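You operate a simulated robot arm through the tools that you are given. There is no shell and no other tool. Be economical: measure what you need, move in short steps, check, and stop when the job is done.

You are at the controls of a simulated two-armed robot. One attempt, no reset.

## Task
On the top of the wide bench, fold the blue cloth in half and then in half again.

The check looks at the end state, three seconds after you hand in, the way a careful person would. Anything else that was tipped, shoved, dropped, spilled or broken makes it a failure. Flat cloth is picked up by pressing the open fingertips on it (5 to 10 N) and closing them slowly along it; thin cloth reads only 2 to 8 mm in the jaws.

## Robot
Two 7-joint arms with two-finger parallel grippers on one trunk, on a base that drives. Base frame: it is fixed to the floor where the robot stands at the start and does not move with it; the origin is under the middle of the robot, x ahead of it, y to its left, z up. Readings come in m, degrees, newtons and seconds.
The left shoulder is at the start at [0.07, 0.189, 1.19], the right one opposite. With the tool pointing down near the work surface each hand reaches from about 0.28 to 0.78 m from the robot's upright axis, wherever it stands, measured 20 degrees to its own side. Places, roughly: top of the wide bench [0.6, 1.1, 0.8]. Payload 3.91 kg a hand.
The TCP of each hand is the grasp point between the finger pads, 0.03 m short of the fingertips. In the tool frame z runs along the fingers and y along their closing line. Largest opening 0.11 m; finger width 0.02, thickness 0.01; the body of the gripper, 0.048 by 0.112 m, starts 0.055 m behind the TCP.
Orientation is told as [roll, pitch, yaw] about the base's x, y, z axes, in that order, counted from this pose: with the fingers straight down and closing along the base's y, the tool's x points along the base's -x, its y along +y and its z along -z.

## Interface
- The arms move only by the tool play_rows. It takes "left_series", "right_series" or both (then of equal length, played together; a hand with none holds still); each is a list of rows, each a list of 7 numbers: the shift along the base's x, y, z in m, then the turn, a rotation vector about the base's x, y, z in degrees, then the gripper command, from -1 (fully open) to 1 (shut), values between in proportion. In form: [[tx, ty, tz, rx, ry, rz, hand], ...]. A call has 1 to 20 rows; each row is the pose to reach, as a shift and turn from the pose commanded when the call began. A row lasts 0.2 s, in which the tool goes at most 0.05 m and 8.6 degrees; a call with a longer step from one row to the next is refused whole, and so is a gripper value outside its range. Where a pose cannot be reached the arm comes as near as it can. A force on the tool above 40 N (or 10 N above the force at the start of the call, whichever is more), or a blocked arm, ends the call early, and 0.2 s more pass. The fingers move at their own pace (about 0.072 m/s each) and stop on an object; they squeeze with about 25 N. The grip force told is the motor's: it shows also when the fingers shut on nothing. Time passes only in rows, and 0.2 s behind the last, so rows that repeat a pose let the fingers close. The reply holds the time, the measured pose of the TCP, the force on the tool along the base axes, the opening and the grip force, in the units named above and with some noise, with the torque about the TCP (base axes, N m) and any sound that the robot's microphone picked up.
- Cameras (640 x 400 px; columns grow to the right, rows downward): "scene" is now at [0.1129, 0.0004, 1.3858]; the picture's right is [0.02, -1.00, 0.00], its down [-0.84, -0.02, -0.54] and it looks along [0.54, 0.01, -0.84] (base axes); focal length 254 px, centre (320, 200). "left" rides on the left gripper at [0.072, -0.017, -0.104] in its tool frame; the picture's right is [0.23, 0.97, 0.00], its down [-0.76, 0.18, -0.62] and it looks along [-0.61, 0.14, 0.78] (tool axes); focal length 222 px, centre (320, 200). "right" rides on the right gripper at [0.072, 0.017, -0.103] in its tool frame; the picture's right is [-0.23, 0.97, 0.00], its down [-0.76, -0.18, -0.62] and it looks along [-0.61, -0.14, 0.78] (tool axes); focal length 222 px, centre (320, 200). There is no depth. A picture from a camera that has moved, and an enlarged one, comes with that camera's place and axes in the base frame and with its lens. The place of the scene camera against the robot may be out by one fixed shift of up to 0.012 m in any direction.
- get_image(camera): a new picture of that camera. It takes no simulated time.
- lift_body(by): slides the trunk up (or, below 0, down) by that many m; the arms and the scene camera ride with it, the base frame stays. It gives what a move gives, with no picture.
- base_move(legs): drives the robot by 1 to 6 legs, each [ahead, turn to the left] in m and degrees, along the robot's own axes; the way and the turn of a leg run together, so that a leg with both is an arc; at most 1.5 m and 180 degrees a leg. The arms and the cameras ride along, it lands a little off, and it stops where it bumps. It gives what a move gives.
- pan_tilt(pan, tilt): turns the head with the scene camera to pan (to the left, within 86 degrees either way) and tilt (down, from -29 to 69), counted from straight ahead of the robot. It gives what a move gives.
- inspect(camera, box): a new picture of the part [left, top, right, bottom] of that camera's present view, enlarged. It takes no simulated time.
- close_job(): hands the job in; it is judged then, once.

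Go step by step. Nothing tells you exact positions but the pictures and the camera data: compare them with the known pose of the tool, close in by small moves and look again before you grip or let go. The budget is 120 turns and 100 pictures, counting those below and the enlarged ones. Unless the task says otherwise, let go and move clear before handing in.

The tools are called after ">>>" as a command line: name --argument value ..., lists and objects as JSON in quotes. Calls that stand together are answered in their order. play_rows: Moves the arms, as the interface text tells. Its arguments: {"type":"object","properties":{"left_series":{"type":"array"},"right_series":{"type":"array"}},"required":[]} The other tools are called the same way: lift_body (by) slides the trunk up or down; base_move (legs) drives the base; pan_tilt (pan, tilt) turns the head that bears the scene camera; get_image (camera) takes a picture; inspect (camera, box) takes an enlarged picture of a part of a camera's view; close_job () hands the job in.

At the start:

```text
clock: 0.0
left_tcp_pos: [0.5483, 0.3152, 0.9845]
left_tool_rot: [0.0, 0.0, 0.0]
left_wrist_force: [0.4, -0.6, -0.3]
left_moment: [-0.02, 0.03, 0.03]
left_opening: 0.11
left_grip_force: 0.0
right_tcp_pos: [0.5897, -0.2403, 0.9637]
right_tool_rot: [0.0, 0.0, 0.0]
right_wrist_force: [-0.1, 0.0, 0.3]
right_moment: [0.02, -0.01, 0.01]
right_opening: 0.1101
right_grip_force: 0.1
trunk travel left (down, up): [-0.7, 0.24]
robot x, y, heading: [0.0001, 0.0042, 0.1]
head pan, tilt: [1.1, 57.3]
```

scene: 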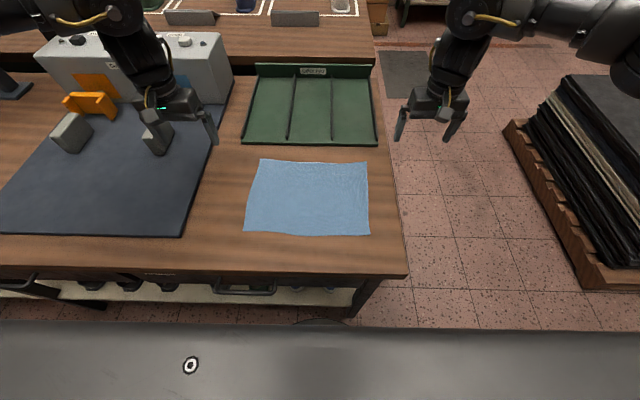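
right: 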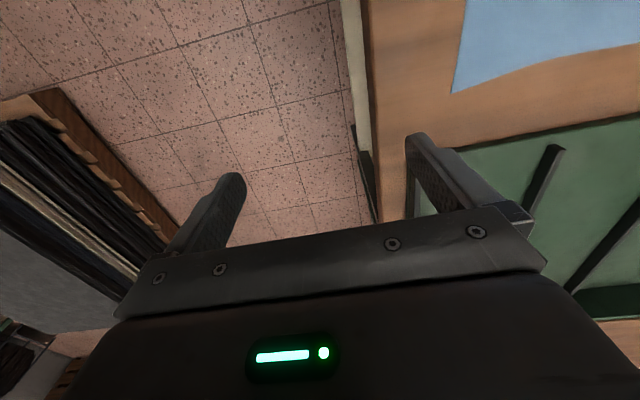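
left: 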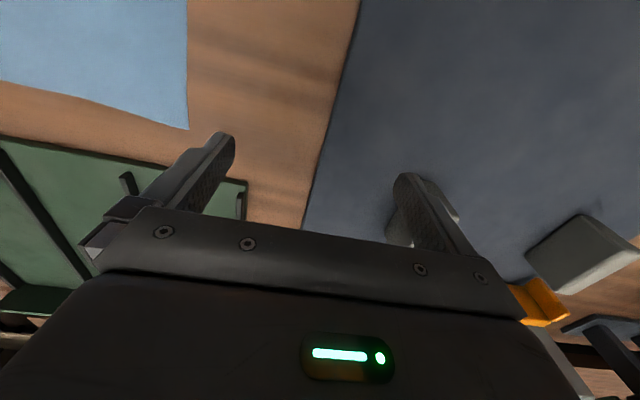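

The blue cloth lies at about x 0.39–0.63, y −0.13–0.195 on the bench, with a green tray behind it. I'll bring both hands above the two far corners, turned so the fingers close along x, and then look.

>>> play_rows --left_series '[[0.005, -0.014, -0.006, 0, 0, 8.2, 0.1], [0.01, -0.028, -0.012, 0, 0, 16.4, 0.1], [0.015, -0.042, -0.018, 0, 0, 24.6, 0.1], [0.02, -0.056, -0.024, 0, 0, 32.8, 0.1], [0.025, -0.07, -0.03, 0, 0, 41, 0.1], [0.03, -0.084, -0.036, 0, 0, 49.2, 0.1], [0.035, -0.098, -0.042, 0, 0, 57.4, 0.1], [0.04, -0.112, -0.048, 0, 0, 65.6, 0.1], [0.045, -0.126, -0.054, 0, 0, 73.8, 0.1], [0.05, -0.14, -0.06, 0, 0, 82, 0.1], [0.052, -0.15, -0.064, 0, 0, 90, 0.1]]' --right_series '[[0.001, 0.012, -0.004, 0, 0, -8.2, 0.1], [0.002, 0.024, -0.008, 0, 0, -16.4, 0.1], [0.003, 0.036, -0.012, 0, 0, -24.6, 0.1], [0.004, 0.048, -0.016, 0, 0, -32.8, 0.1], [0.005, 0.06, -0.02, 0, 0, -41, 0.1], [0.006, 0.072, -0.024, 0, 0, -49.2, 0.1], [0.007, 0.084, -0.028, 0, 0, -57.4, 0.1], [0.008, 0.096, -0.032, 0, 0, -65.6, 0.1], [0.009, 0.108, -0.036, 0, 0, -73.8, 0.1], [0.01, 0.12, -0.04, 0, 0, -82, 0.1], [0.01, 0.13, -0.044, 0, 0, -90, 0.1]]'

>>> get_image --camera "scene"

>>> get_image --camera "left"

>>> get_image --camera "right"

```text
clock: 1.6
left_tcp_pos: [0.6663, 0.2472, 0.954]
left_tool_rot: [1.3, 1.2, 48.0]
left_wrist_force: [-1.1, 0.4, -0.1]
left_moment: [-0.04, -0.02, 0.02]
left_opening: 0.0494
left_grip_force: 0.0
left hand out of reach, approached as far as the arm can: row 4, 5, 6, 7, 8
right_tcp_pos: [0.6534, -0.1493, 0.9091]
right_tool_rot: [-5.2, 2.6, -48.8]
right_wrist_force: [0.4, 1.3, -0.9]
right_moment: [-0.11, -0.03, 0.01]
right_opening: 0.0494
right_grip_force: 0.2
right hand out of reach, approached as far as the arm can: row 4, 5, 6, 7, 8
trunk travel left (down, up): [-0.7, 0.24]
robot x, y, heading: [0.0028, 0.004, -0.3]
head pan, tilt: [1.1, 57.3]
stopped in row 8 (right hand): the force on the tool passed its limit at 196 N (the readings are from after the stop); the commanded pose is now the measured one
```

```text
96 pictures are left
camera scene: at [0.1122, 0.007, 1.3856], right [0.02, -1.0, 0.01], down [-0.84, -0.02, -0.54], along [0.54, 0.01, -0.84], focal length 254 px, centre (320, 200)
```

scene: 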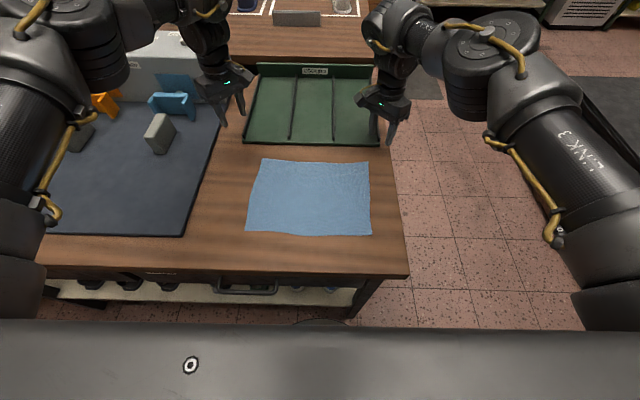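

```text
95 pictures are left
camera left: at [0.631, 0.1847, 1.0587], right [-0.88, 0.48, 0.03], down [0.4, 0.69, 0.61], along [0.28, 0.55, -0.79], focal length 222 px, centre (320, 200)
```

left: 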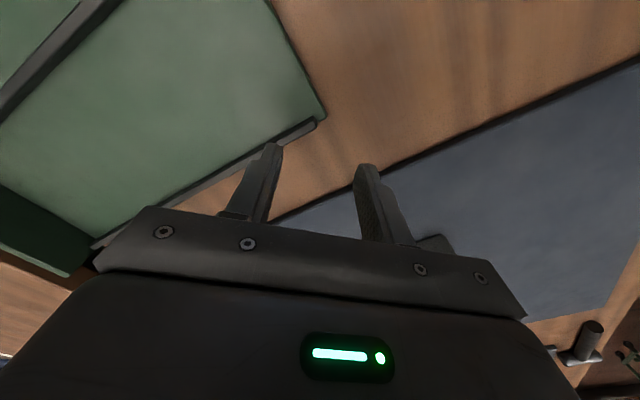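

```text
94 pictures are left
camera right: at [0.6293, -0.0802, 1.0133], right [0.88, 0.47, -0.1], down [0.43, -0.67, 0.6], along [0.21, -0.57, -0.79], focal length 222 px, centre (320, 200)
```

right: 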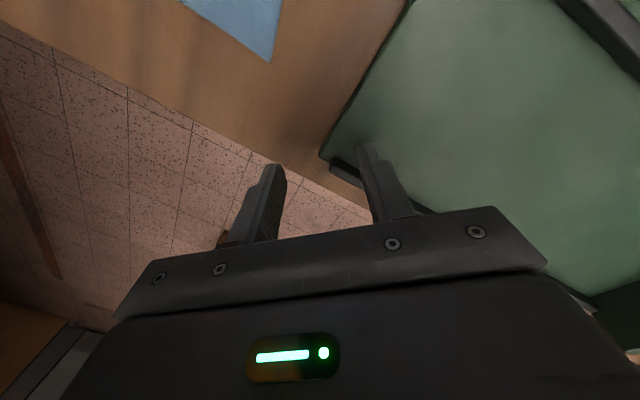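

The hands could not turn inwards that far and an arm bumped at its limit; nothing on the bench looks moved. I'll turn back and stay above the cloth.

>>> play_rows --left_series '[[-0.012, -0.005, 0.01, 0, 0, -8, 0.1], [-0.024, -0.01, 0.01, 0, 0, -16, 0.1], [-0.036, -0.02, 0.01, 0, 0, -24, 0.1], [-0.048, -0.03, 0.01, 0, 0, -32, 0.1], [-0.06, -0.04, 0.01, 0, 0, -40, 0.1], [-0.066, -0.05, 0.01, -1.3, -1.2, -48, 0.1]]' --right_series '[[-0.012, 0, 0.01, 0, 0, 8, 0.1], [-0.024, 0.0, 0.02, 1, 0, 16, 0.1], [-0.036, 0.0, 0.03, 2, 0, 24, 0.1], [-0.048, 0.0, 0.04, 3, 0, 32, 0.1], [-0.053, 0.0, 0.05, 4, -1, 40, 0.1], [-0.053, 0.0, 0.05, 4, -3, 48, 0.1]]'

```text
clock: 3.0
left_tcp_pos: [0.6007, 0.1908, 0.9651]
left_tool_rot: [-0.1, 0.4, -0.3]
left_wrist_force: [-0.1, -1.0, 1.0]
left_moment: [0.04, 0.01, 0.0]
left_opening: 0.0495
left_grip_force: 0.0
right_tcp_pos: [0.6012, -0.1561, 0.9572]
right_tool_rot: [-0.4, 1.9, -0.6]
right_wrist_force: [0.1, 0.6, 0.5]
right_moment: [0.02, 0.02, -0.02]
right_opening: 0.0496
right_grip_force: 0.0
trunk travel left (down, up): [-0.7, 0.24]
robot x, y, heading: [0.0019, 0.0023, 0.3]
head pan, tilt: [1.1, 57.3]
```

Back at a neutral pose. I'll try the opposite turn, outwards, with the left hand only.

>>> play_rows --left_series '[[0, -0.005, 0, 0, 0, -8, 0.1], [0, -0.01, 0, 0, 0, -16, 0.1], [0, -0.015, 0, 0, 0, -24, 0.1], [0, -0.02, 0, 0, 0, -32, 0.1], [0, -0.02, 0, 0, 0, -40, 0.1]]'

```text
clock: 4.2
left_tcp_pos: [0.599, 0.1723, 0.9671]
left_tool_rot: [-0.1, 0.6, -40.4]
left_wrist_force: [-0.4, 0.1, 0.3]
left_moment: [0.03, 0.02, -0.02]
left_opening: 0.049
left_grip_force: 0.1
right_tcp_pos: [0.6017, -0.1554, 0.9576]
right_tool_rot: [-0.5, 1.9, -0.7]
right_wrist_force: [0.4, 0.1, 0.6]
right_moment: [-0.02, -0.02, 0.0]
right_opening: 0.0497
right_grip_force: 0.0
trunk travel left (down, up): [-0.7, 0.24]
robot x, y, heading: [-0.0037, 0.0033, 0.1]
head pan, tilt: [1.1, 57.3]
```

That works with the left hand. I'll finish its turn and mirror it on the right.

>>> play_rows --left_series '[[0, 0, 0, 0, 0, -8, 0.1], [0, 0, 0, 0, 0, -16, 0.1], [0, 0, 0, 0, 0, -24, 0.1], [0, 0, 0, 0, 0, -32, 0.1], [0, 0, 0, 0, 0, -40, 0.1], [0, 0, 0, 0, 0, -48, 0.1], [0, 0, 0, 0, 0, -49.6, 0.1], [0, 0, 0, 0, 0, -49.6, 0.1], [0, 0, 0, 0, 0, -49.6, 0.1], [0, 0, 0, 0, 0, -49.6, 0.1], [0, 0, 0, 0, 0, -49.6, 0.1]]' --right_series '[[0, 0.005, 0, 0, 0, 8, 0.1], [0, 0.01, 0, 0, 0, 16, 0.1], [0, 0.015, 0, 0, 0, 24, 0.1], [0, 0.02, 0, 0, 0, 32, 0.1], [0, 0.025, 0, 0, 0, 40, 0.1], [0, 0.03, 0, 0, 0, 48, 0.1], [0, 0.035, 0, 0, 0, 56, 0.1], [0, 0.04, 0, 0, 0, 64, 0.1], [0, 0.045, 0, 0, 0, 72, 0.1], [0, 0.05, 0, 0, 0, 80, 0.1], [0, 0.05, 0, 0, 0, 88, 0.1]]'

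>>> get_image --camera "scene"

>>> get_image --camera "left"

>>> get_image --camera "right"

```text
clock: 6.6
left_tcp_pos: [0.6006, 0.172, 0.9653]
left_tool_rot: [-0.1, 0.5, -89.8]
left_wrist_force: [-0.3, 0.6, -0.3]
left_moment: [0.04, 0.01, 0.02]
left_opening: 0.0497
left_grip_force: 0.1
right_tcp_pos: [0.601, -0.1055, 0.9584]
right_tool_rot: [-0.3, 1.9, 87.4]
right_wrist_force: [0.5, 0.4, 0.1]
right_moment: [0.03, 0.01, 0.0]
right_opening: 0.0497
right_grip_force: 0.1
trunk travel left (down, up): [-0.7, 0.24]
robot x, y, heading: [-0.0029, 0.0018, 0.0]
head pan, tilt: [1.1, 57.3]
```

```text
93 pictures are left
camera scene: at [0.1133, 0.0003, 1.3858], right [0.02, -1.0, 0.0], down [-0.84, -0.02, -0.54], along [0.54, 0.01, -0.84], focal length 254 px, centre (320, 200)
```

scene: 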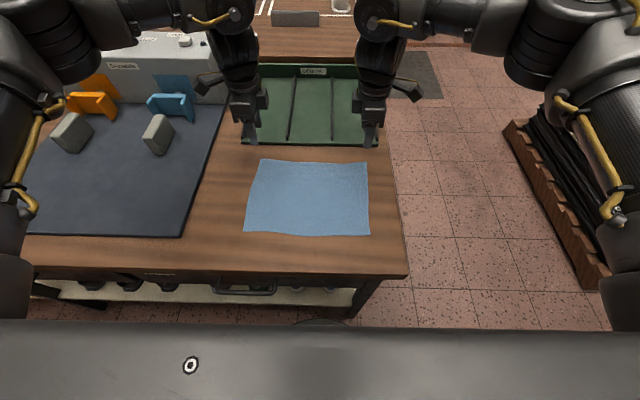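

```text
92 pictures are left
camera left: at [0.582, 0.2444, 1.0694], right [0.97, 0.23, 0.0], down [0.18, -0.77, 0.62], along [0.14, -0.6, -0.79], focal length 222 px, centre (320, 200)
```

left: 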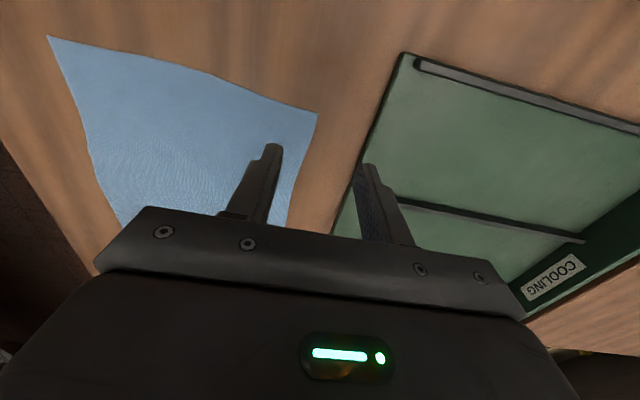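

```text
91 pictures are left
camera right: at [0.5808, -0.1724, 1.0632], right [-0.96, 0.27, -0.02], down [0.21, 0.77, 0.6], along [0.17, 0.57, -0.8], focal length 222 px, centre (320, 200)
```

right: 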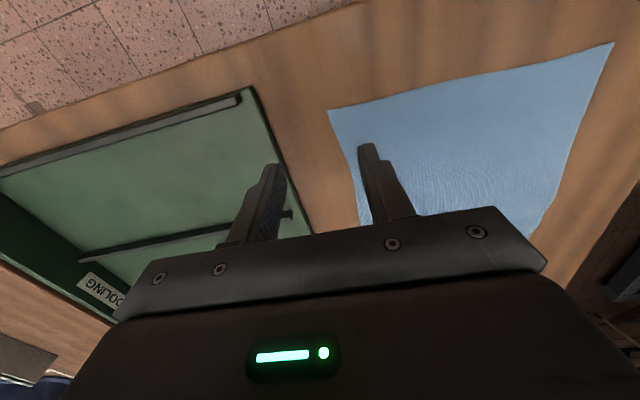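

Triangulating between the cameras puts the bench top at z≈0.84, with the cloth's far corners at about (0.596, 0.178) and (0.592, −0.120). I'll lower both hands to just above them.

>>> play_rows --left_series '[[-0.019, -0.006, -0.03, 0, 0, 0, 0.27], [-0.038, -0.012, -0.06, 0, 0, 0, 0.27], [-0.038, -0.012, -0.075, 0, 0, 0, 0.27], [-0.038, -0.012, -0.082, 0, 0, 0, 0.27]]' --right_series '[[-0.02, 0.003, -0.03, 1, 0, 1.3, 0.27], [-0.041, 0.005, -0.06, 1.9, 0, 2.6, 0.27], [-0.041, 0.005, -0.07, 1.9, 0, 2.6, 0.27], [-0.041, 0.005, -0.075, 1.9, 0, 2.6, 0.27]]'

>>> get_image --camera "left"

>>> get_image --camera "right"

>>> inspect --camera "scene" --box '[220, 100, 420, 250]'

```text
clock: 7.6
left_tcp_pos: [0.564, 0.1604, 0.8831]
left_tool_rot: [-0.1, 0.5, -89.7]
left_wrist_force: [-0.2, -0.5, -0.2]
left_moment: [-0.01, -0.02, 0.01]
left_opening: 0.0402
left_grip_force: 0.0
right_tcp_pos: [0.5607, -0.1012, 0.8815]
right_tool_rot: [-0.4, 0.0, 89.9]
right_wrist_force: [0.4, 0.5, 0.7]
right_moment: [-0.02, 0.0, -0.02]
right_opening: 0.0403
right_grip_force: 0.0
trunk travel left (down, up): [-0.7, 0.24]
robot x, y, heading: [0.0029, 0.0017, 0.3]
head pan, tilt: [1.1, 57.3]
```

```text
90 pictures are left
camera left: at [0.5443, 0.2328, 0.9874], right [0.97, 0.23, 0.0], down [0.18, -0.77, 0.62], along [0.14, -0.6, -0.79], focal length 222 px, centre (320, 200)
```

left: 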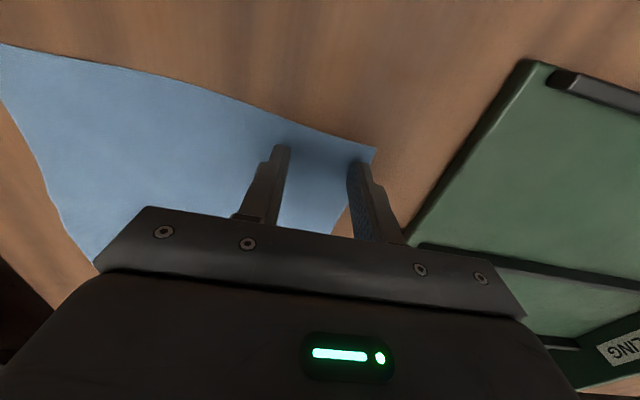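

```text
89 pictures are left
camera right: at [0.543, -0.1719, 0.985], right [-0.97, 0.23, -0.01], down [0.18, 0.76, 0.62], along [0.15, 0.61, -0.78], focal length 222 px, centre (320, 200)
```

right: 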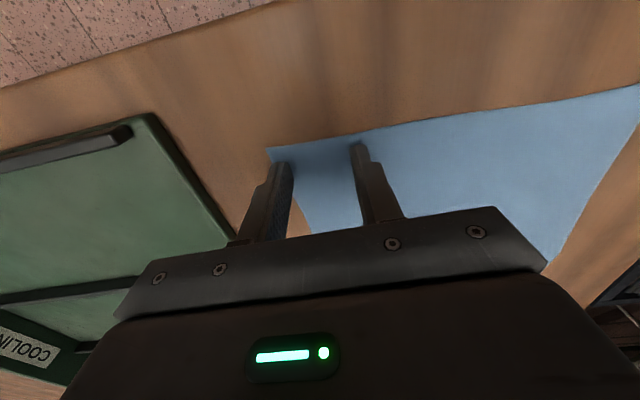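

```text
2.67 times, centred on (320, 175) of scene
camera zoom: at [0.1137, 0.0003, 1.3858], right [0.02, -1.0, 0.0], down [-0.84, -0.02, -0.54], along [0.54, 0.01, -0.84], focal length 676 px, centre (320, 267)
```

zoom: 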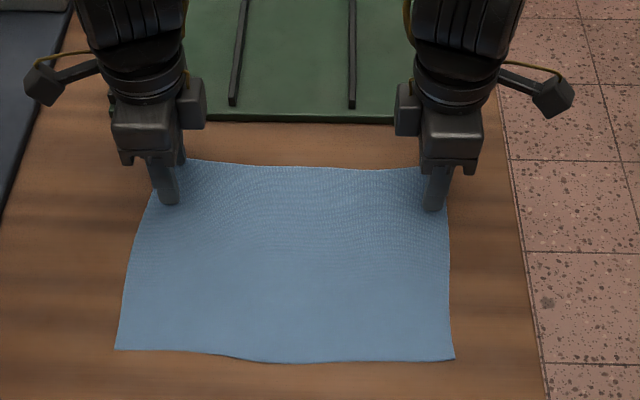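

Both hands sit well over the corners. Pressing down gently now.

>>> play_rows --left_series '[[0, 0, -0.004, 0, 0, 0, 0.27], [0, 0, -0.008, 0, 0, 0, 0.27], [0, 0, -0.01, 0, 0, 0, 0.27]]' --right_series '[[0, 0.006, -0.004, 0, 0, 0, 0.27], [0, 0.008, -0.007, 0, 0, 0, 0.27], [0, 0.008, -0.009, 0, 0, 0, 0.27]]'

```text
clock: 8.4
left_tcp_pos: [0.5624, 0.1605, 0.8814]
left_tool_rot: [0.5, 0.4, -89.9]
left_wrist_force: [-2.8, 2.4, 22.6]
left_moment: [0.02, 0.65, -0.13]
left_opening: 0.0418
left_grip_force: 1.1
right_tcp_pos: [0.5594, -0.0934, 0.8825]
right_tool_rot: [-1.0, -0.1, 89.8]
right_wrist_force: [-2.0, -5.0, 23.5]
right_moment: [-0.25, 0.81, 0.16]
right_opening: 0.0412
right_grip_force: 0.9
trunk travel left (down, up): [-0.7, 0.24]
robot x, y, heading: [-0.0041, 0.0028, -0.0]
head pan, tilt: [1.1, 57.3]
stopped in row 3 (right hand): the force on the tool passed its limit at 43 N (the readings are from after the stop); the commanded pose is now the measured one
```

Contact came at TCP z≈0.882, so the bench top is at about 0.852; the force is a bit high, so I'll ease off.

>>> play_rows --left_series '[[0, 0, 0.002, 0, 0, 0, 0.27], [0, 0, 0.002, 0, 0, 0, 0.27]]' --right_series '[[0, 0, 0.002, 0, 0, 0, 0.27], [0, 0, 0.002, 0, 0, 0, 0.27]]'

```text
clock: 9.0
left_tcp_pos: [0.5629, 0.1588, 0.8808]
left_tool_rot: [0.3, 0.4, -89.8]
left_wrist_force: [2.7, -0.1, 17.6]
left_moment: [-0.11, 0.37, 0.04]
left_opening: 0.0394
left_grip_force: 0.0
right_tcp_pos: [0.5606, -0.0929, 0.8821]
right_tool_rot: [-1.0, -0.1, 89.6]
right_wrist_force: [1.2, -0.7, 21.5]
right_moment: [-0.11, 0.55, 0.05]
right_opening: 0.0395
right_grip_force: 0.0
trunk travel left (down, up): [-0.7, 0.24]
robot x, y, heading: [-0.0006, 0.0045, -0.2]
head pan, tilt: [1.1, 57.3]
```

>>> play_rows --left_series '[[0, 0, 0.002, 0, 0, 0, 0.27], [0, 0, 0.002, 0, 0, 0, 0.27]]' --right_series '[[0, 0, 0.0025, 0, 0, 0, 0.27], [0, 0, 0.0025, 0, 0, 0, 0.27]]'

```text
clock: 9.6
left_tcp_pos: [0.5625, 0.1583, 0.8812]
left_tool_rot: [0.3, 0.5, -89.8]
left_wrist_force: [-1.5, -1.4, 11.2]
left_moment: [-0.09, 0.15, 0.03]
left_opening: 0.04
left_grip_force: 0.0
right_tcp_pos: [0.5612, -0.0941, 0.8813]
right_tool_rot: [-0.7, 0.0, 89.8]
right_wrist_force: [1.2, -0.1, 4.5]
right_moment: [-0.02, 0.13, -0.02]
right_opening: 0.0395
right_grip_force: 0.0
trunk travel left (down, up): [-0.7, 0.24]
robot x, y, heading: [0.0007, 0.0024, -0.0]
head pan, tilt: [1.1, 57.3]
```

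Forces are now in range. Closing slowly.

>>> play_rows --left_series '[[0, 0, 0.0008, 0, 0, 0, 0.33], [0, 0, 0.0008, 0, 0, 0, 0.39], [0, 0, 0.0008, 0, 0, 0, 0.45], [0, 0, 0.0008, 0, 0, 0, 0.51], [0, 0, 0.0008, 0, 0, 0, 0.57], [0, 0, 0.0008, 0, 0, 0, 0.63], [0, 0, 0.0008, 0, 0, 0, 0.69], [0, 0, 0.0008, 0, 0, 0, 0.75], [0, 0, 0.0008, 0, 0, 0, 0.81], [0, 0, 0.0008, 0, 0, 0, 0.87], [0, 0, 0.0008, 0, 0, 0, 0.93], [0, 0, 0.0008, 0, 0, 0, 1], [0, 0, 0.0008, 0, 0, 0, 1], [0, 0, 0.0008, 0, 0, 0, 1]]' --right_series '[[0, 0, -0.0008, 0, 0, 0, 0.33], [0, 0, -0.0008, 0, 0, 0, 0.39], [0, 0, -0.0008, 0, 0, 0, 0.45], [0, 0, -0.0008, 0, 0, 0, 0.51], [0, 0, -0.0008, 0, 0, 0, 0.57], [0, 0, -0.0008, 0, 0, 0, 0.63], [0, 0, -0.0008, 0, 0, 0, 0.69], [0, 0, -0.0008, 0, 0, 0, 0.75], [0, 0, -0.0008, 0, 0, 0, 0.81], [0, 0, -0.0008, 0, 0, 0, 0.87], [0, 0, -0.0008, 0, 0, 0, 0.93], [0, 0, -0.0008, 0, 0, 0, 1], [0, 0, -0.0008, 0, 0, 0, 1], [0, 0, -0.0008, 0, 0, 0, 1]]'

>>> get_image --camera "left"

>>> get_image --camera "right"

```text
clock: 12.6
left_tcp_pos: [0.5633, 0.1591, 0.8816]
left_tool_rot: [0.3, 0.3, -89.8]
left_wrist_force: [0.5, -0.1, 1.5]
left_moment: [0.01, 0.02, 0.0]
left_opening: 0.0054
left_grip_force: 25.2
right_tcp_pos: [0.5615, -0.0933, 0.8815]
right_tool_rot: [-0.7, 0.0, 89.7]
right_wrist_force: [-0.9, 0.2, 5.9]
right_moment: [0.0, 0.02, 0.0]
right_opening: 0.0018
right_grip_force: 25.3
trunk travel left (down, up): [-0.7, 0.24]
robot x, y, heading: [-0.0014, -0.0016, 0.0]
head pan, tilt: [1.1, 57.3]
```

```text
87 pictures are left
camera left: at [0.5444, 0.2323, 0.9858], right [0.97, 0.23, 0.0], down [0.18, -0.77, 0.62], along [0.15, -0.6, -0.79], focal length 222 px, centre (320, 200)
```

left: 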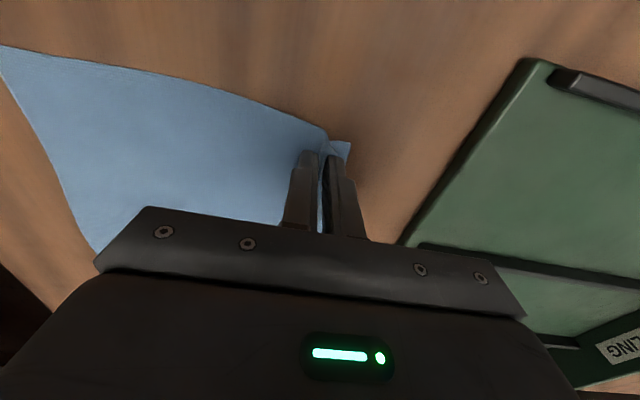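

```text
86 pictures are left
camera right: at [0.5433, -0.1641, 0.9844], right [-0.97, 0.23, -0.01], down [0.17, 0.76, 0.63], along [0.15, 0.61, -0.78], focal length 222 px, centre (320, 200)
```

right: 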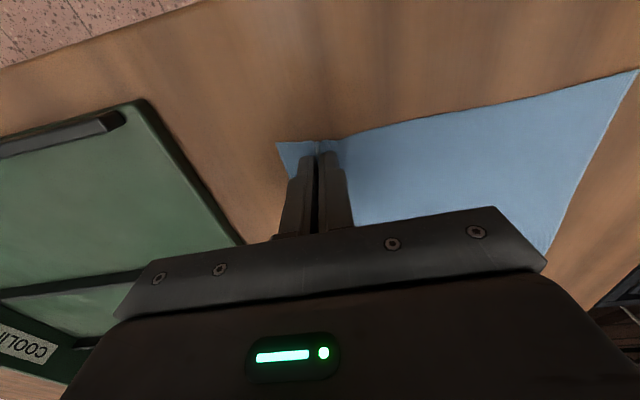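

The left hand holds a fold (5.4 mm). The right jaw reads only 1.8 mm, so it has probably missed. I'll reopen the right hand and press a bit harder.

>>> play_rows --right_series '[[0, 0, 0.004, 0, 0, 0, 0.6], [0, 0, 0.004, 0, 0, 0, 0.2], [0, 0, 0.004, 0, 0, 0, 0.2], [0, 0, 0.002, 0, 0, 0, 0.2], [0, 0, 0, 0, 0, 0, 0.2], [0, 0, -0.0015, 0, 0, 0, 0.2], [0, 0, -0.0015, 0, 0, 0, 0.2]]'

>>> get_image --camera "right"

```text
clock: 14.2
left_tcp_pos: [0.5636, 0.158, 0.8837]
left_tool_rot: [0.2, 0.5, -89.8]
left_wrist_force: [-0.6, 0.1, 0.1]
left_moment: [-0.04, -0.01, 0.02]
left_opening: 0.005
left_grip_force: 25.1
right_tcp_pos: [0.5611, -0.0926, 0.8823]
right_tool_rot: [-0.9, 0.0, 89.8]
right_wrist_force: [1.1, -3.0, 22.6]
right_moment: [-0.15, 0.62, 0.08]
right_opening: 0.043
right_grip_force: 0.0
trunk travel left (down, up): [-0.7, 0.24]
robot x, y, heading: [-0.001, -0.0019, 0.1]
head pan, tilt: [1.1, 57.3]
```

```text
85 pictures are left
camera right: at [0.5429, -0.1644, 0.9845], right [-0.97, 0.23, -0.02], down [0.17, 0.76, 0.63], along [0.16, 0.61, -0.78], focal length 222 px, centre (320, 200)
```

right: 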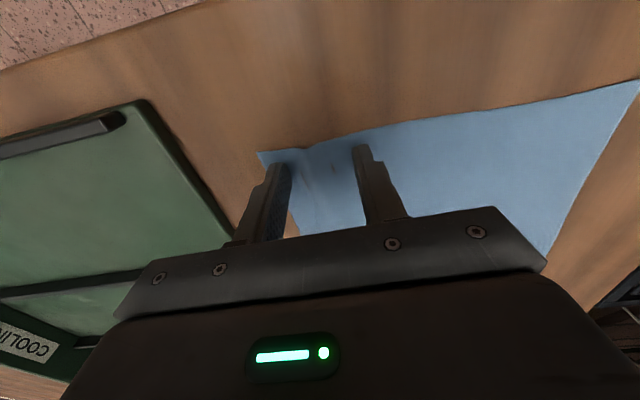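

The load is all on the inner finger, because the hand is tilted about 1°. I'll level it and set the force.

>>> play_rows --right_series '[[0, 0, 0.003, 0, 1, 0, 0.2], [0, 0, 0.003, 0, 1.3, 0, 0.2], [0, 0, -0.001, 0, 1.3, 0, 0.2], [0, 0, -0.001, 0, 1.3, 0, 0.2]]'

```text
clock: 15.2
left_tcp_pos: [0.5623, 0.1591, 0.8838]
left_tool_rot: [0.3, 0.5, -89.9]
left_wrist_force: [0.1, 1.1, -0.3]
left_moment: [0.02, -0.03, 0.0]
left_opening: 0.0051
left_grip_force: 25.1
right_tcp_pos: [0.56, -0.0928, 0.8811]
right_tool_rot: [0.3, -0.1, 89.8]
right_wrist_force: [-0.4, -1.3, 21.3]
right_moment: [-0.1, -0.65, -0.02]
right_opening: 0.0436
right_grip_force: 0.0
trunk travel left (down, up): [-0.7, 0.24]
robot x, y, heading: [-0.0001, 0.0001, -0.1]
head pan, tilt: [1.1, 57.3]
```

>>> play_rows --right_series '[[0, 0, 0.001, 0, -0.65, 0, 0.2], [0, 0, 0.001, 0, -0.65, 0, 0.2]]'

```text
clock: 15.8
left_tcp_pos: [0.5646, 0.1599, 0.8831]
left_tool_rot: [0.4, 0.4, -89.8]
left_wrist_force: [-0.6, -0.1, 1.0]
left_moment: [-0.04, 0.05, 0.0]
left_opening: 0.005
left_grip_force: 25.0
right_tcp_pos: [0.5614, -0.0928, 0.8819]
right_tool_rot: [-0.2, 0.0, 89.7]
right_wrist_force: [0.5, -1.3, 22.3]
right_moment: [-0.09, 0.25, -0.02]
right_opening: 0.0437
right_grip_force: 0.1
trunk travel left (down, up): [-0.7, 0.24]
robot x, y, heading: [-0.0005, 0.0018, -0.2]
head pan, tilt: [1.1, 57.3]
```

Balance is better. I'll ease the force to about 10 N and close.

>>> play_rows --right_series '[[0, 0, 0.0015, 0, 0.15, 0, 0.2], [0, 0, 0.0015, 0, 0.15, 0, 0.26], [0, 0, 0.0015, 0, 0.15, 0, 0.32], [0, 0, 0.0015, 0, 0.15, 0, 0.38], [0, 0, 0.0015, 0, 0.15, 0, 0.44], [0, 0, 0.0015, 0, 0.15, 0, 0.5], [0, 0, 0.0015, 0, 0.15, 0, 0.56], [0, 0, 0.0015, 0, 0.15, 0, 0.62], [0, 0, 0.0015, 0, 0.15, 0, 0.68], [0, 0, 0.0015, 0, 0.15, 0, 0.74], [0, 0, 0.0015, 0, 0.15, 0, 0.8], [0, 0, 0.0015, 0, 0.15, 0, 0.86], [0, 0, 0.0015, 0, 0.15, 0, 0.93], [0, 0, 0.0015, 0, 0.15, 0, 1], [0, 0, 0.0015, 0, 0.15, 0, 1], [0, 0, 0.0015, 0, 0.15, 0, 1]]'

>>> get_image --camera "right"

```text
clock: 19.2
left_tcp_pos: [0.5629, 0.1601, 0.8809]
left_tool_rot: [0.2, 0.3, -89.8]
left_wrist_force: [-0.2, -0.7, 1.8]
left_moment: [0.01, 0.0, -0.03]
left_opening: 0.0053
left_grip_force: 24.8
right_tcp_pos: [0.5627, -0.0931, 0.8814]
right_tool_rot: [0.1, -0.1, 89.7]
right_wrist_force: [0.7, -0.5, 4.7]
right_moment: [0.01, -0.02, 0.01]
right_opening: 0.0019
right_grip_force: 25.0
trunk travel left (down, up): [-0.7, 0.24]
robot x, y, heading: [0.0001, -0.0004, 0.0]
head pan, tilt: [1.1, 57.3]
```

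```text
84 pictures are left
camera right: at [0.5452, -0.1645, 0.9847], right [-0.97, 0.23, 0.0], down [0.18, 0.76, 0.62], along [0.14, 0.61, -0.78], focal length 222 px, centre (320, 200)
```

right: 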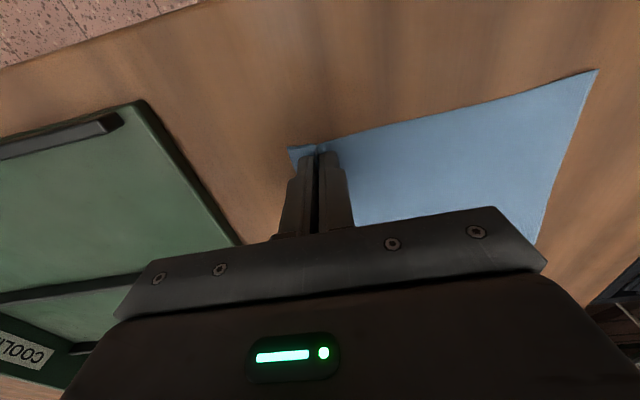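

The jaw reads 1.9 mm again, though the cloth was drawn along. I'll test with a small lift of the right hand.

>>> play_rows --right_series '[[0, 0, 0.01, 0, 0, 0, 1], [0, 0, 0.02, 0, 0, 0, 1], [0, 0, 0.03, 0, 0, 0, 1]]'

>>> get_image --camera "right"

>>> inspect --camera "scene" --box '[220, 100, 420, 250]'

```text
clock: 20.0
left_tcp_pos: [0.5632, 0.1598, 0.8813]
left_tool_rot: [0.2, 0.4, -89.7]
left_wrist_force: [-0.3, -1.0, 1.7]
left_moment: [-0.04, -0.01, 0.04]
left_opening: 0.0054
left_grip_force: 25.1
right_tcp_pos: [0.5613, -0.0932, 0.9119]
right_tool_rot: [0.1, 0.0, 89.8]
right_wrist_force: [0.1, 1.1, -0.1]
right_moment: [0.01, -0.02, 0.01]
right_opening: 0.0021
right_grip_force: 24.8
trunk travel left (down, up): [-0.7, 0.24]
robot x, y, heading: [0.001, -0.0028, 0.1]
head pan, tilt: [1.1, 57.3]
```

```text
83 pictures are left
camera right: at [0.5448, -0.1642, 1.0147], right [-0.97, 0.23, 0.0], down [0.18, 0.76, 0.62], along [0.14, 0.61, -0.78], focal length 222 px, centre (320, 200)
```

right: 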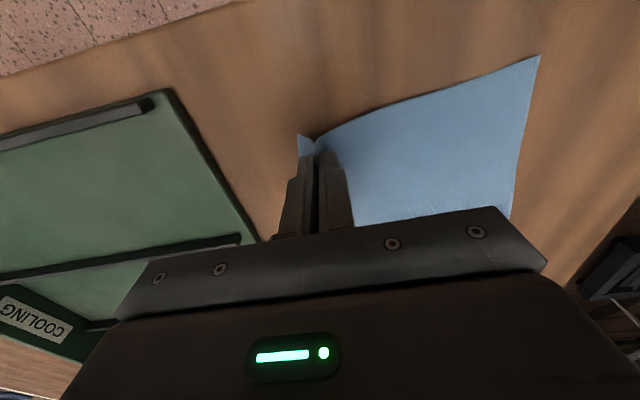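

```text
2.67 times, centred on (320, 175) of scene
camera zoom: at [0.1129, 0.0005, 1.3858], right [0.02, -1.0, 0.0], down [-0.84, -0.02, -0.54], along [0.54, 0.01, -0.84], focal length 676 px, centre (320, 267)
```

zoom: 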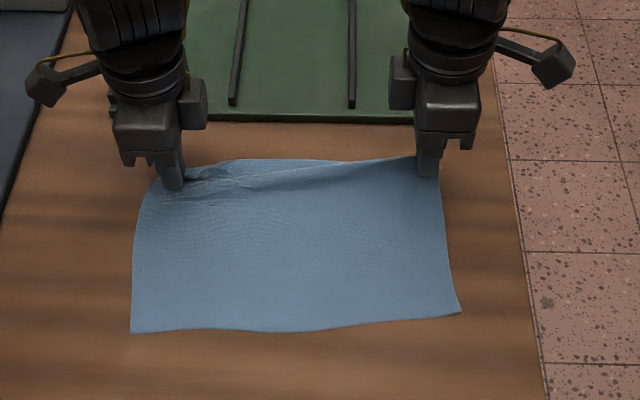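

Both hands hold the cloth. The near edge is now at x≈0.383 (left) to 0.411 (right). I'll carry the far edge over in an arc, stopping halfway to check.

>>> play_rows --left_series '[[-0.002, 0, 0.02, 0, 0, 0, 1], [-0.006, 0, 0.035, 0, 0, 0, 1], [-0.014, 0, 0.048, 0, 0, 0, 1], [-0.026, 0, 0.06, 0, 0, 0, 1], [-0.04, 0, 0.068, 0, 0, 0, 1], [-0.056, -0.001, 0.072, 0, 0, 0, 1], [-0.074, -0.002, 0.075, 0, 0, 0, 1], [-0.092, -0.003, 0.073, 0, 0, 0, 1]]' --right_series '[[0, 0, 0, 0, 0, 0, 1], [-0.005, 0, 0.005, 0, 0, 0, 1], [-0.012, 0, 0.018, 0, 0, 0, 1], [-0.021, -0.001, 0.03, 0, 0, 0, 1], [-0.033, -0.002, 0.038, 0, 0, 0, 1], [-0.046, -0.003, 0.042, 0, 0, 0, 1], [-0.061, -0.004, 0.045, 0, 0, 0, 1], [-0.076, -0.005, 0.043, 0, 0, 0, 1]]'

>>> inspect --camera "scene" --box '[220, 100, 420, 250]'

>>> get_image --camera "right"

>>> get_image --camera "left"

```text
clock: 21.8
left_tcp_pos: [0.472, 0.1557, 0.9547]
left_tool_rot: [0.1, 0.4, -89.8]
left_wrist_force: [0.0, -0.2, -0.1]
left_moment: [0.02, -0.02, 0.02]
left_opening: 0.0049
left_grip_force: 24.9
right_tcp_pos: [0.4861, -0.0983, 0.9543]
right_tool_rot: [0.1, -0.1, 89.9]
right_wrist_force: [-0.9, -0.7, 0.2]
right_moment: [-0.01, -0.03, -0.02]
right_opening: 0.0019
right_grip_force: 24.9
trunk travel left (down, up): [-0.7, 0.24]
robot x, y, heading: [0.0004, 0.0002, 0.1]
head pan, tilt: [1.1, 57.3]
```

```text
2.67 times, centred on (320, 175) of scene
camera zoom: at [0.1128, 0.0004, 1.3859], right [0.02, -1.0, 0.0], down [-0.84, -0.02, -0.54], along [0.54, 0.01, -0.84], focal length 676 px, centre (320, 267)
```

zoom: 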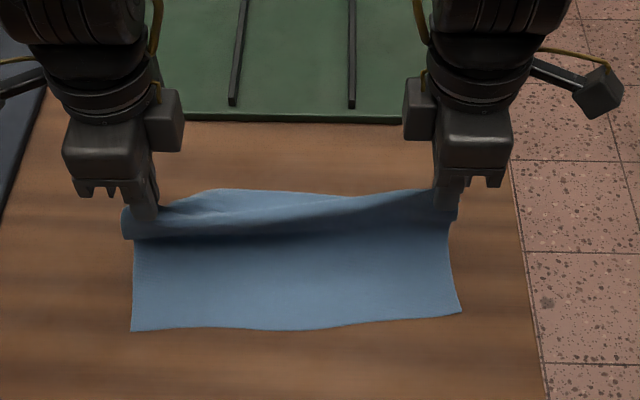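

```text
80 pictures are left
camera right: at [0.4693, -0.1688, 1.0578], right [-0.97, 0.23, 0.0], down [0.18, 0.76, 0.62], along [0.14, 0.61, -0.78], focal length 222 px, centre (320, 200)
```

right: 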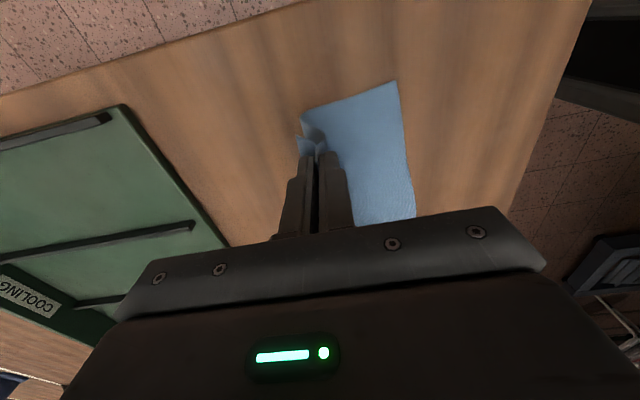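

```text
79 pictures are left
camera left: at [0.4522, 0.2297, 1.0585], right [0.97, 0.23, 0.0], down [0.18, -0.77, 0.62], along [0.15, -0.6, -0.79], focal length 222 px, centre (320, 200)
```

left: 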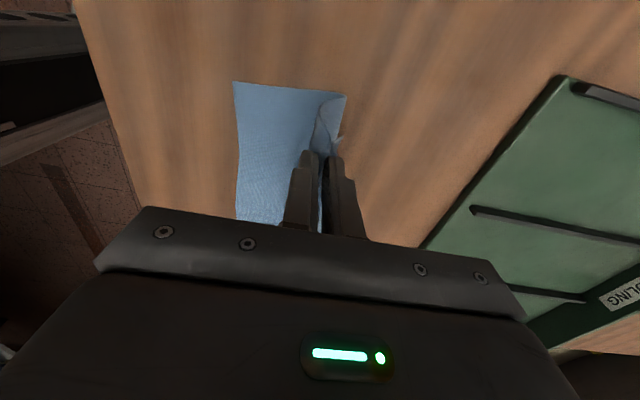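

The near half stays put. Lowering now with a slight overshoot so that the flap lies outward.

>>> play_rows --left_series '[[-0.016, 0, -0.002, 0, 0, 0, 1], [-0.032, 0, -0.006, 0, 0, 0, 1], [-0.048, 0, -0.012, 0, 0, 0, 1], [-0.062, 0, -0.02, 0, 0, 0, 1], [-0.073, 0, -0.028, 0, 0, 0, 1], [-0.08, 0, -0.038, 0, 0, 0, 1], [-0.083, 0, -0.048, 0, 0, 0, 1]]' --right_series '[[-0.014, -0.001, -0.002, 0, 0, 0, 1], [-0.028, -0.002, -0.006, 0, 0, 0, 1], [-0.042, -0.003, -0.012, 0, 0, 0, 1], [-0.054, -0.004, -0.02, 0, 0, 0, 1], [-0.063, -0.005, -0.028, 0, 0, 0, 1], [-0.068, -0.005, -0.038, 0, 0, 0, 1], [-0.071, -0.005, -0.048, 0, 0, 0, 1]]'

>>> inspect --camera "scene" --box '[220, 130, 420, 280]'

>>> get_image --camera "right"

>>> get_image --camera "left"

```text
clock: 23.4
left_tcp_pos: [0.3892, 0.1561, 0.907]
left_tool_rot: [0.1, 0.4, -89.8]
left_wrist_force: [-0.7, -2.2, 0.1]
left_moment: [-0.02, 0.0, 0.05]
left_opening: 0.0051
left_grip_force: 25.7
right_tcp_pos: [0.4162, -0.1045, 0.9047]
right_tool_rot: [0.1, 0.1, 89.9]
right_wrist_force: [0.3, 1.6, 0.7]
right_moment: [0.05, 0.0, 0.0]
right_opening: 0.002
right_grip_force: 25.1
trunk travel left (down, up): [-0.7, 0.24]
robot x, y, heading: [-0.0021, 0.0003, 0.0]
head pan, tilt: [1.1, 57.3]
```

```text
2.67 times, centred on (320, 205) of scene
camera zoom: at [0.1137, 0.0004, 1.3858], right [0.02, -1.0, 0.0], down [-0.84, -0.02, -0.54], along [0.54, 0.01, -0.84], focal length 676 px, centre (320, 187)
```

zoom: 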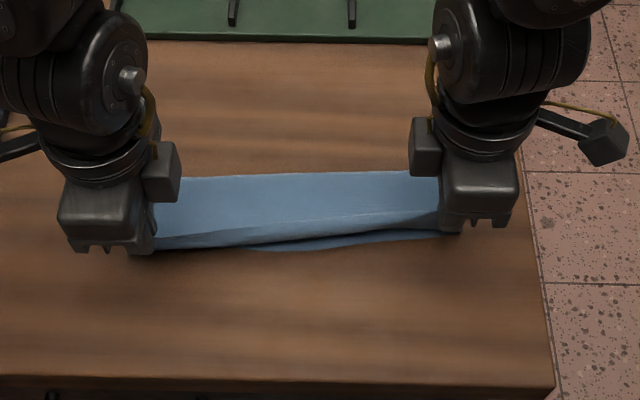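

```text
77 pictures are left
camera right: at [0.3986, -0.1749, 1.0089], right [-0.97, 0.23, 0.0], down [0.18, 0.76, 0.62], along [0.14, 0.61, -0.78], focal length 222 px, centre (320, 200)
```

right: 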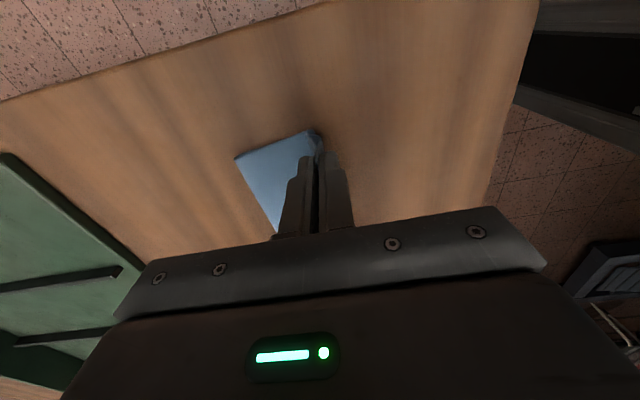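

```text
76 pictures are left
camera left: at [0.3701, 0.2294, 1.0103], right [0.97, 0.23, 0.0], down [0.18, -0.77, 0.62], along [0.15, -0.6, -0.79], focal length 222 px, centre (320, 200)
```

left: 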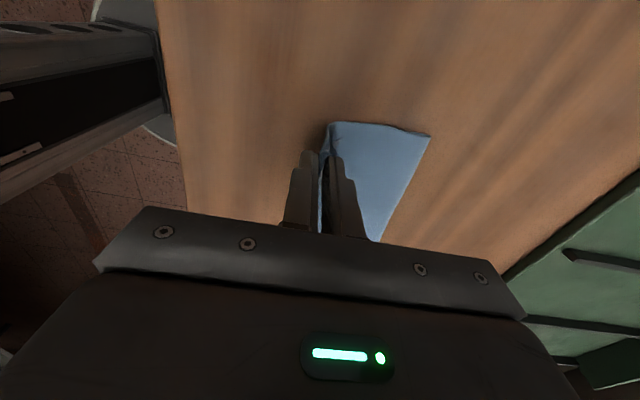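

The folded edge is close. The pinched ridge hides some length, so I'll ease back a little, lower to the bottom layer and look before releasing.

>>> play_rows --left_series '[[0.008, 0, -0.003, 0, 0, 0, 1], [0.016, 0, -0.006, 0, 0, 0, 1], [0.024, 0, -0.01, 0, 0, 0, 1], [0.025, 0, -0.015, 0, 0, 0, 1], [0.025, 0, -0.018, 0, 0, 0, 1]]' --right_series '[[0.005, 0, -0.003, 0, 0, 0, 1], [0.01, 0, -0.006, 0, 0, 0, 1], [0.014, 0, -0.01, 0, 0, 0, 1], [0.014, 0, -0.014, 0, 0, 0, 1], [0.014, 0, -0.017, 0, 0, 0, 1]]'

>>> inspect --camera "scene" --box '[220, 130, 420, 280]'

>>> get_image --camera "right"

>>> get_image --camera "left"

```text
clock: 24.6
left_tcp_pos: [0.4153, 0.1559, 0.8886]
left_tool_rot: [0.3, 0.3, -89.9]
left_wrist_force: [0.1, -0.4, 1.2]
left_moment: [0.01, 0.02, -0.01]
left_opening: 0.005
left_grip_force: 24.4
right_tcp_pos: [0.4295, -0.1034, 0.8893]
right_tool_rot: [0.1, 0.0, 89.6]
right_wrist_force: [0.9, 0.1, 4.3]
right_moment: [0.04, -0.03, 0.02]
right_opening: 0.0021
right_grip_force: 24.7
trunk travel left (down, up): [-0.7, 0.24]
robot x, y, heading: [-0.0039, 0.0026, -0.3]
head pan, tilt: [1.1, 57.3]
```

```text
2.67 times, centred on (320, 205) of scene
camera zoom: at [0.1128, 0.0005, 1.386], right [0.02, -1.0, 0.0], down [-0.84, -0.02, -0.54], along [0.54, 0.01, -0.84], focal length 676 px, centre (320, 187)
```

zoom: 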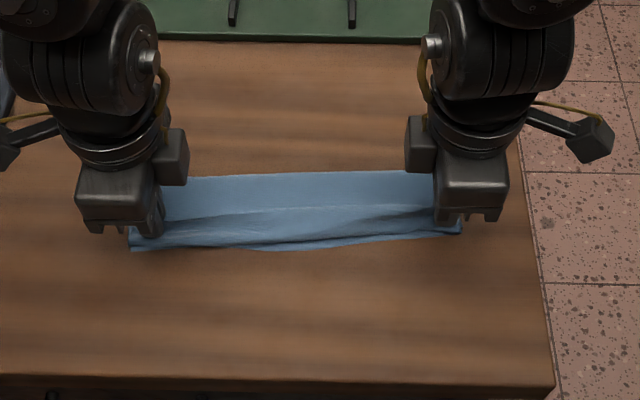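

```text
74 pictures are left
camera right: at [0.4124, -0.1743, 0.9924], right [-0.97, 0.23, 0.0], down [0.18, 0.76, 0.62], along [0.14, 0.61, -0.78], focal length 222 px, centre (320, 200)
```

right: 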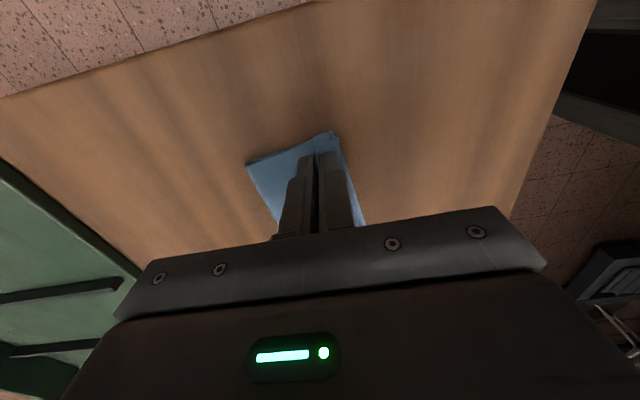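

```text
73 pictures are left
camera left: at [0.3951, 0.2292, 0.9926], right [0.97, 0.23, 0.0], down [0.18, -0.77, 0.62], along [0.15, -0.6, -0.79], focal length 222 px, centre (320, 200)
```

left: 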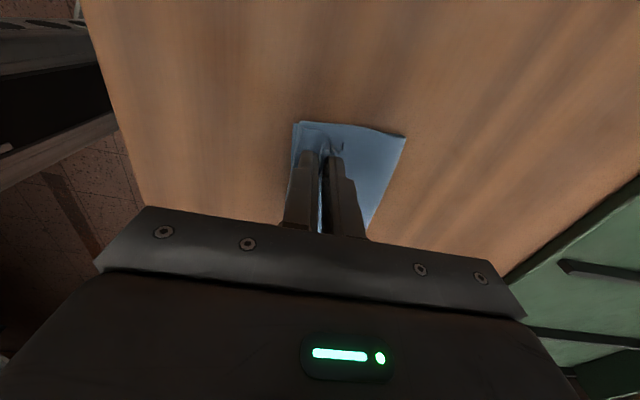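

The edges nearly coincide. Opening a little and lifting clear.

>>> play_rows --left_series '[[0, 0, 0.001, 0, 0, 0, 0.8], [0, 0, 0.002, 0, 0, 0, 0.6], [0, 0, 0.004, 0, 0, 0, 0.5], [0, 0, 0.015, 0, 0, 0, 0.5], [0, 0, 0.035, 0, 0, 0, 0.5], [0, 0, 0.07, 0, 0, 0, 0.5], [0, 0.03, 0.1, 0, 0, 0, 0.5], [0.02, 0.07, 0.12, 0, 0, 0, 0.5], [0.04, 0.1, 0.13, 0, 0, 0, 0.5]]' --right_series '[[0, 0, 0.001, 0, 0, 0, 0.8], [0, 0, 0.002, 0, 0, 0, 0.6], [0, 0, 0.004, 0, 0, 0, 0.5], [0, 0, 0.015, 0, 0, 0, 0.5], [0, 0, 0.035, 0, 0, 0, 0.5], [0, 0, 0.07, 0, 0, 0, 0.5], [0, -0.03, 0.1, 0, 0, 0, 0.5], [0.02, -0.07, 0.12, 0, 0, 0, 0.5], [0.04, -0.1, 0.13, 0, 0, 0, 0.5]]'

>>> inspect --camera "scene" --box '[220, 130, 420, 280]'

```text
clock: 26.6
left_tcp_pos: [0.4548, 0.2562, 1.0194]
left_tool_rot: [0.1, 0.3, -89.8]
left_wrist_force: [-0.3, 0.0, -0.3]
left_moment: [0.0, -0.01, -0.01]
left_opening: 0.0274
left_grip_force: 0.0
right_tcp_pos: [0.4685, -0.2036, 1.0199]
right_tool_rot: [0.1, 0.0, 89.8]
right_wrist_force: [0.6, -0.1, -0.6]
right_moment: [0.0, 0.0, -0.03]
right_opening: 0.0274
right_grip_force: 0.1
trunk travel left (down, up): [-0.7, 0.24]
robot x, y, heading: [0.0004, 0.0005, 0.1]
head pan, tilt: [1.1, 57.3]
```

```text
2.67 times, centred on (320, 205) of scene
camera zoom: at [0.1134, 0.0003, 1.3857], right [0.02, -1.0, 0.0], down [-0.84, -0.02, -0.54], along [0.54, 0.01, -0.84], focal length 676 px, centre (320, 187)
```

zoom: 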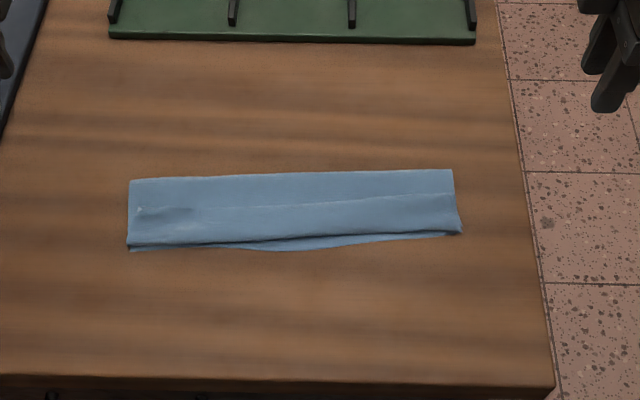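

The first fold is laid down neatly, but it is narrower than expected (about 7 cm instead of 11 cm). I'll look more closely for hidden folds.

>>> inspect --camera "scene" --box '[250, 170, 370, 220]'

>>> get_image --camera "left"

>>> get_image --camera "right"

```text
5.33 times, centred on (310, 195) of scene
camera zoom: at [0.1134, 0.0003, 1.3857], right [0.02, -1.0, 0.0], down [-0.84, -0.02, -0.54], along [0.54, 0.01, -0.84], focal length 1352 px, centre (373, 227)
```

zoom: 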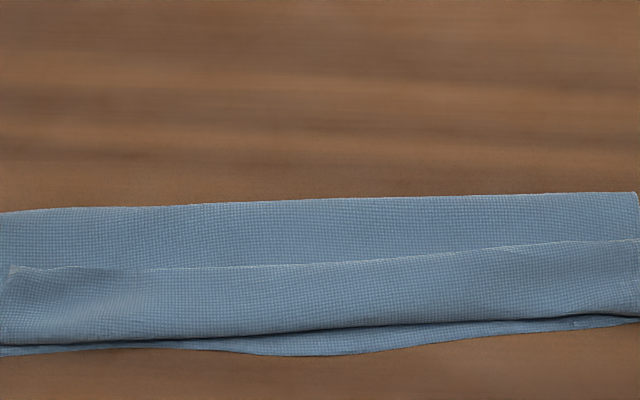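

```text
70 pictures are left
camera left: at [0.4355, 0.3291, 1.123], right [0.97, 0.23, 0.0], down [0.18, -0.77, 0.62], along [0.15, -0.6, -0.79], focal length 222 px, centre (320, 200)
```

left: 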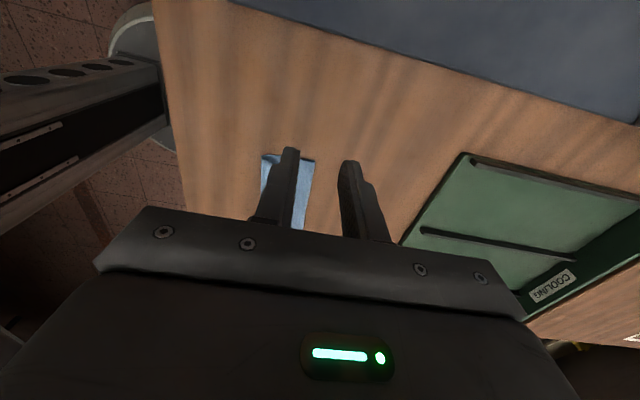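

```text
69 pictures are left
camera right: at [0.4516, -0.2751, 1.1222], right [-0.97, 0.23, 0.0], down [0.18, 0.76, 0.62], along [0.14, 0.61, -0.78], focal length 222 px, centre (320, 200)
```

right: 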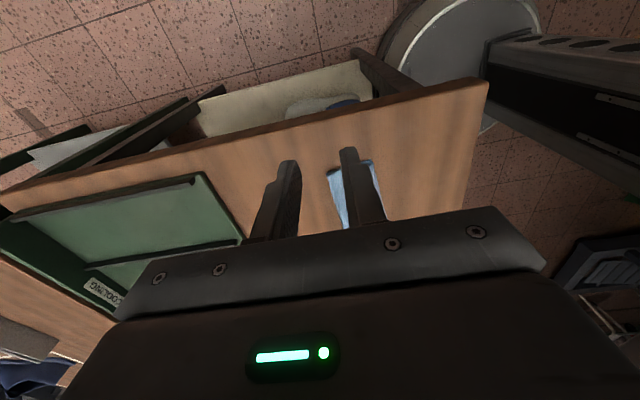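

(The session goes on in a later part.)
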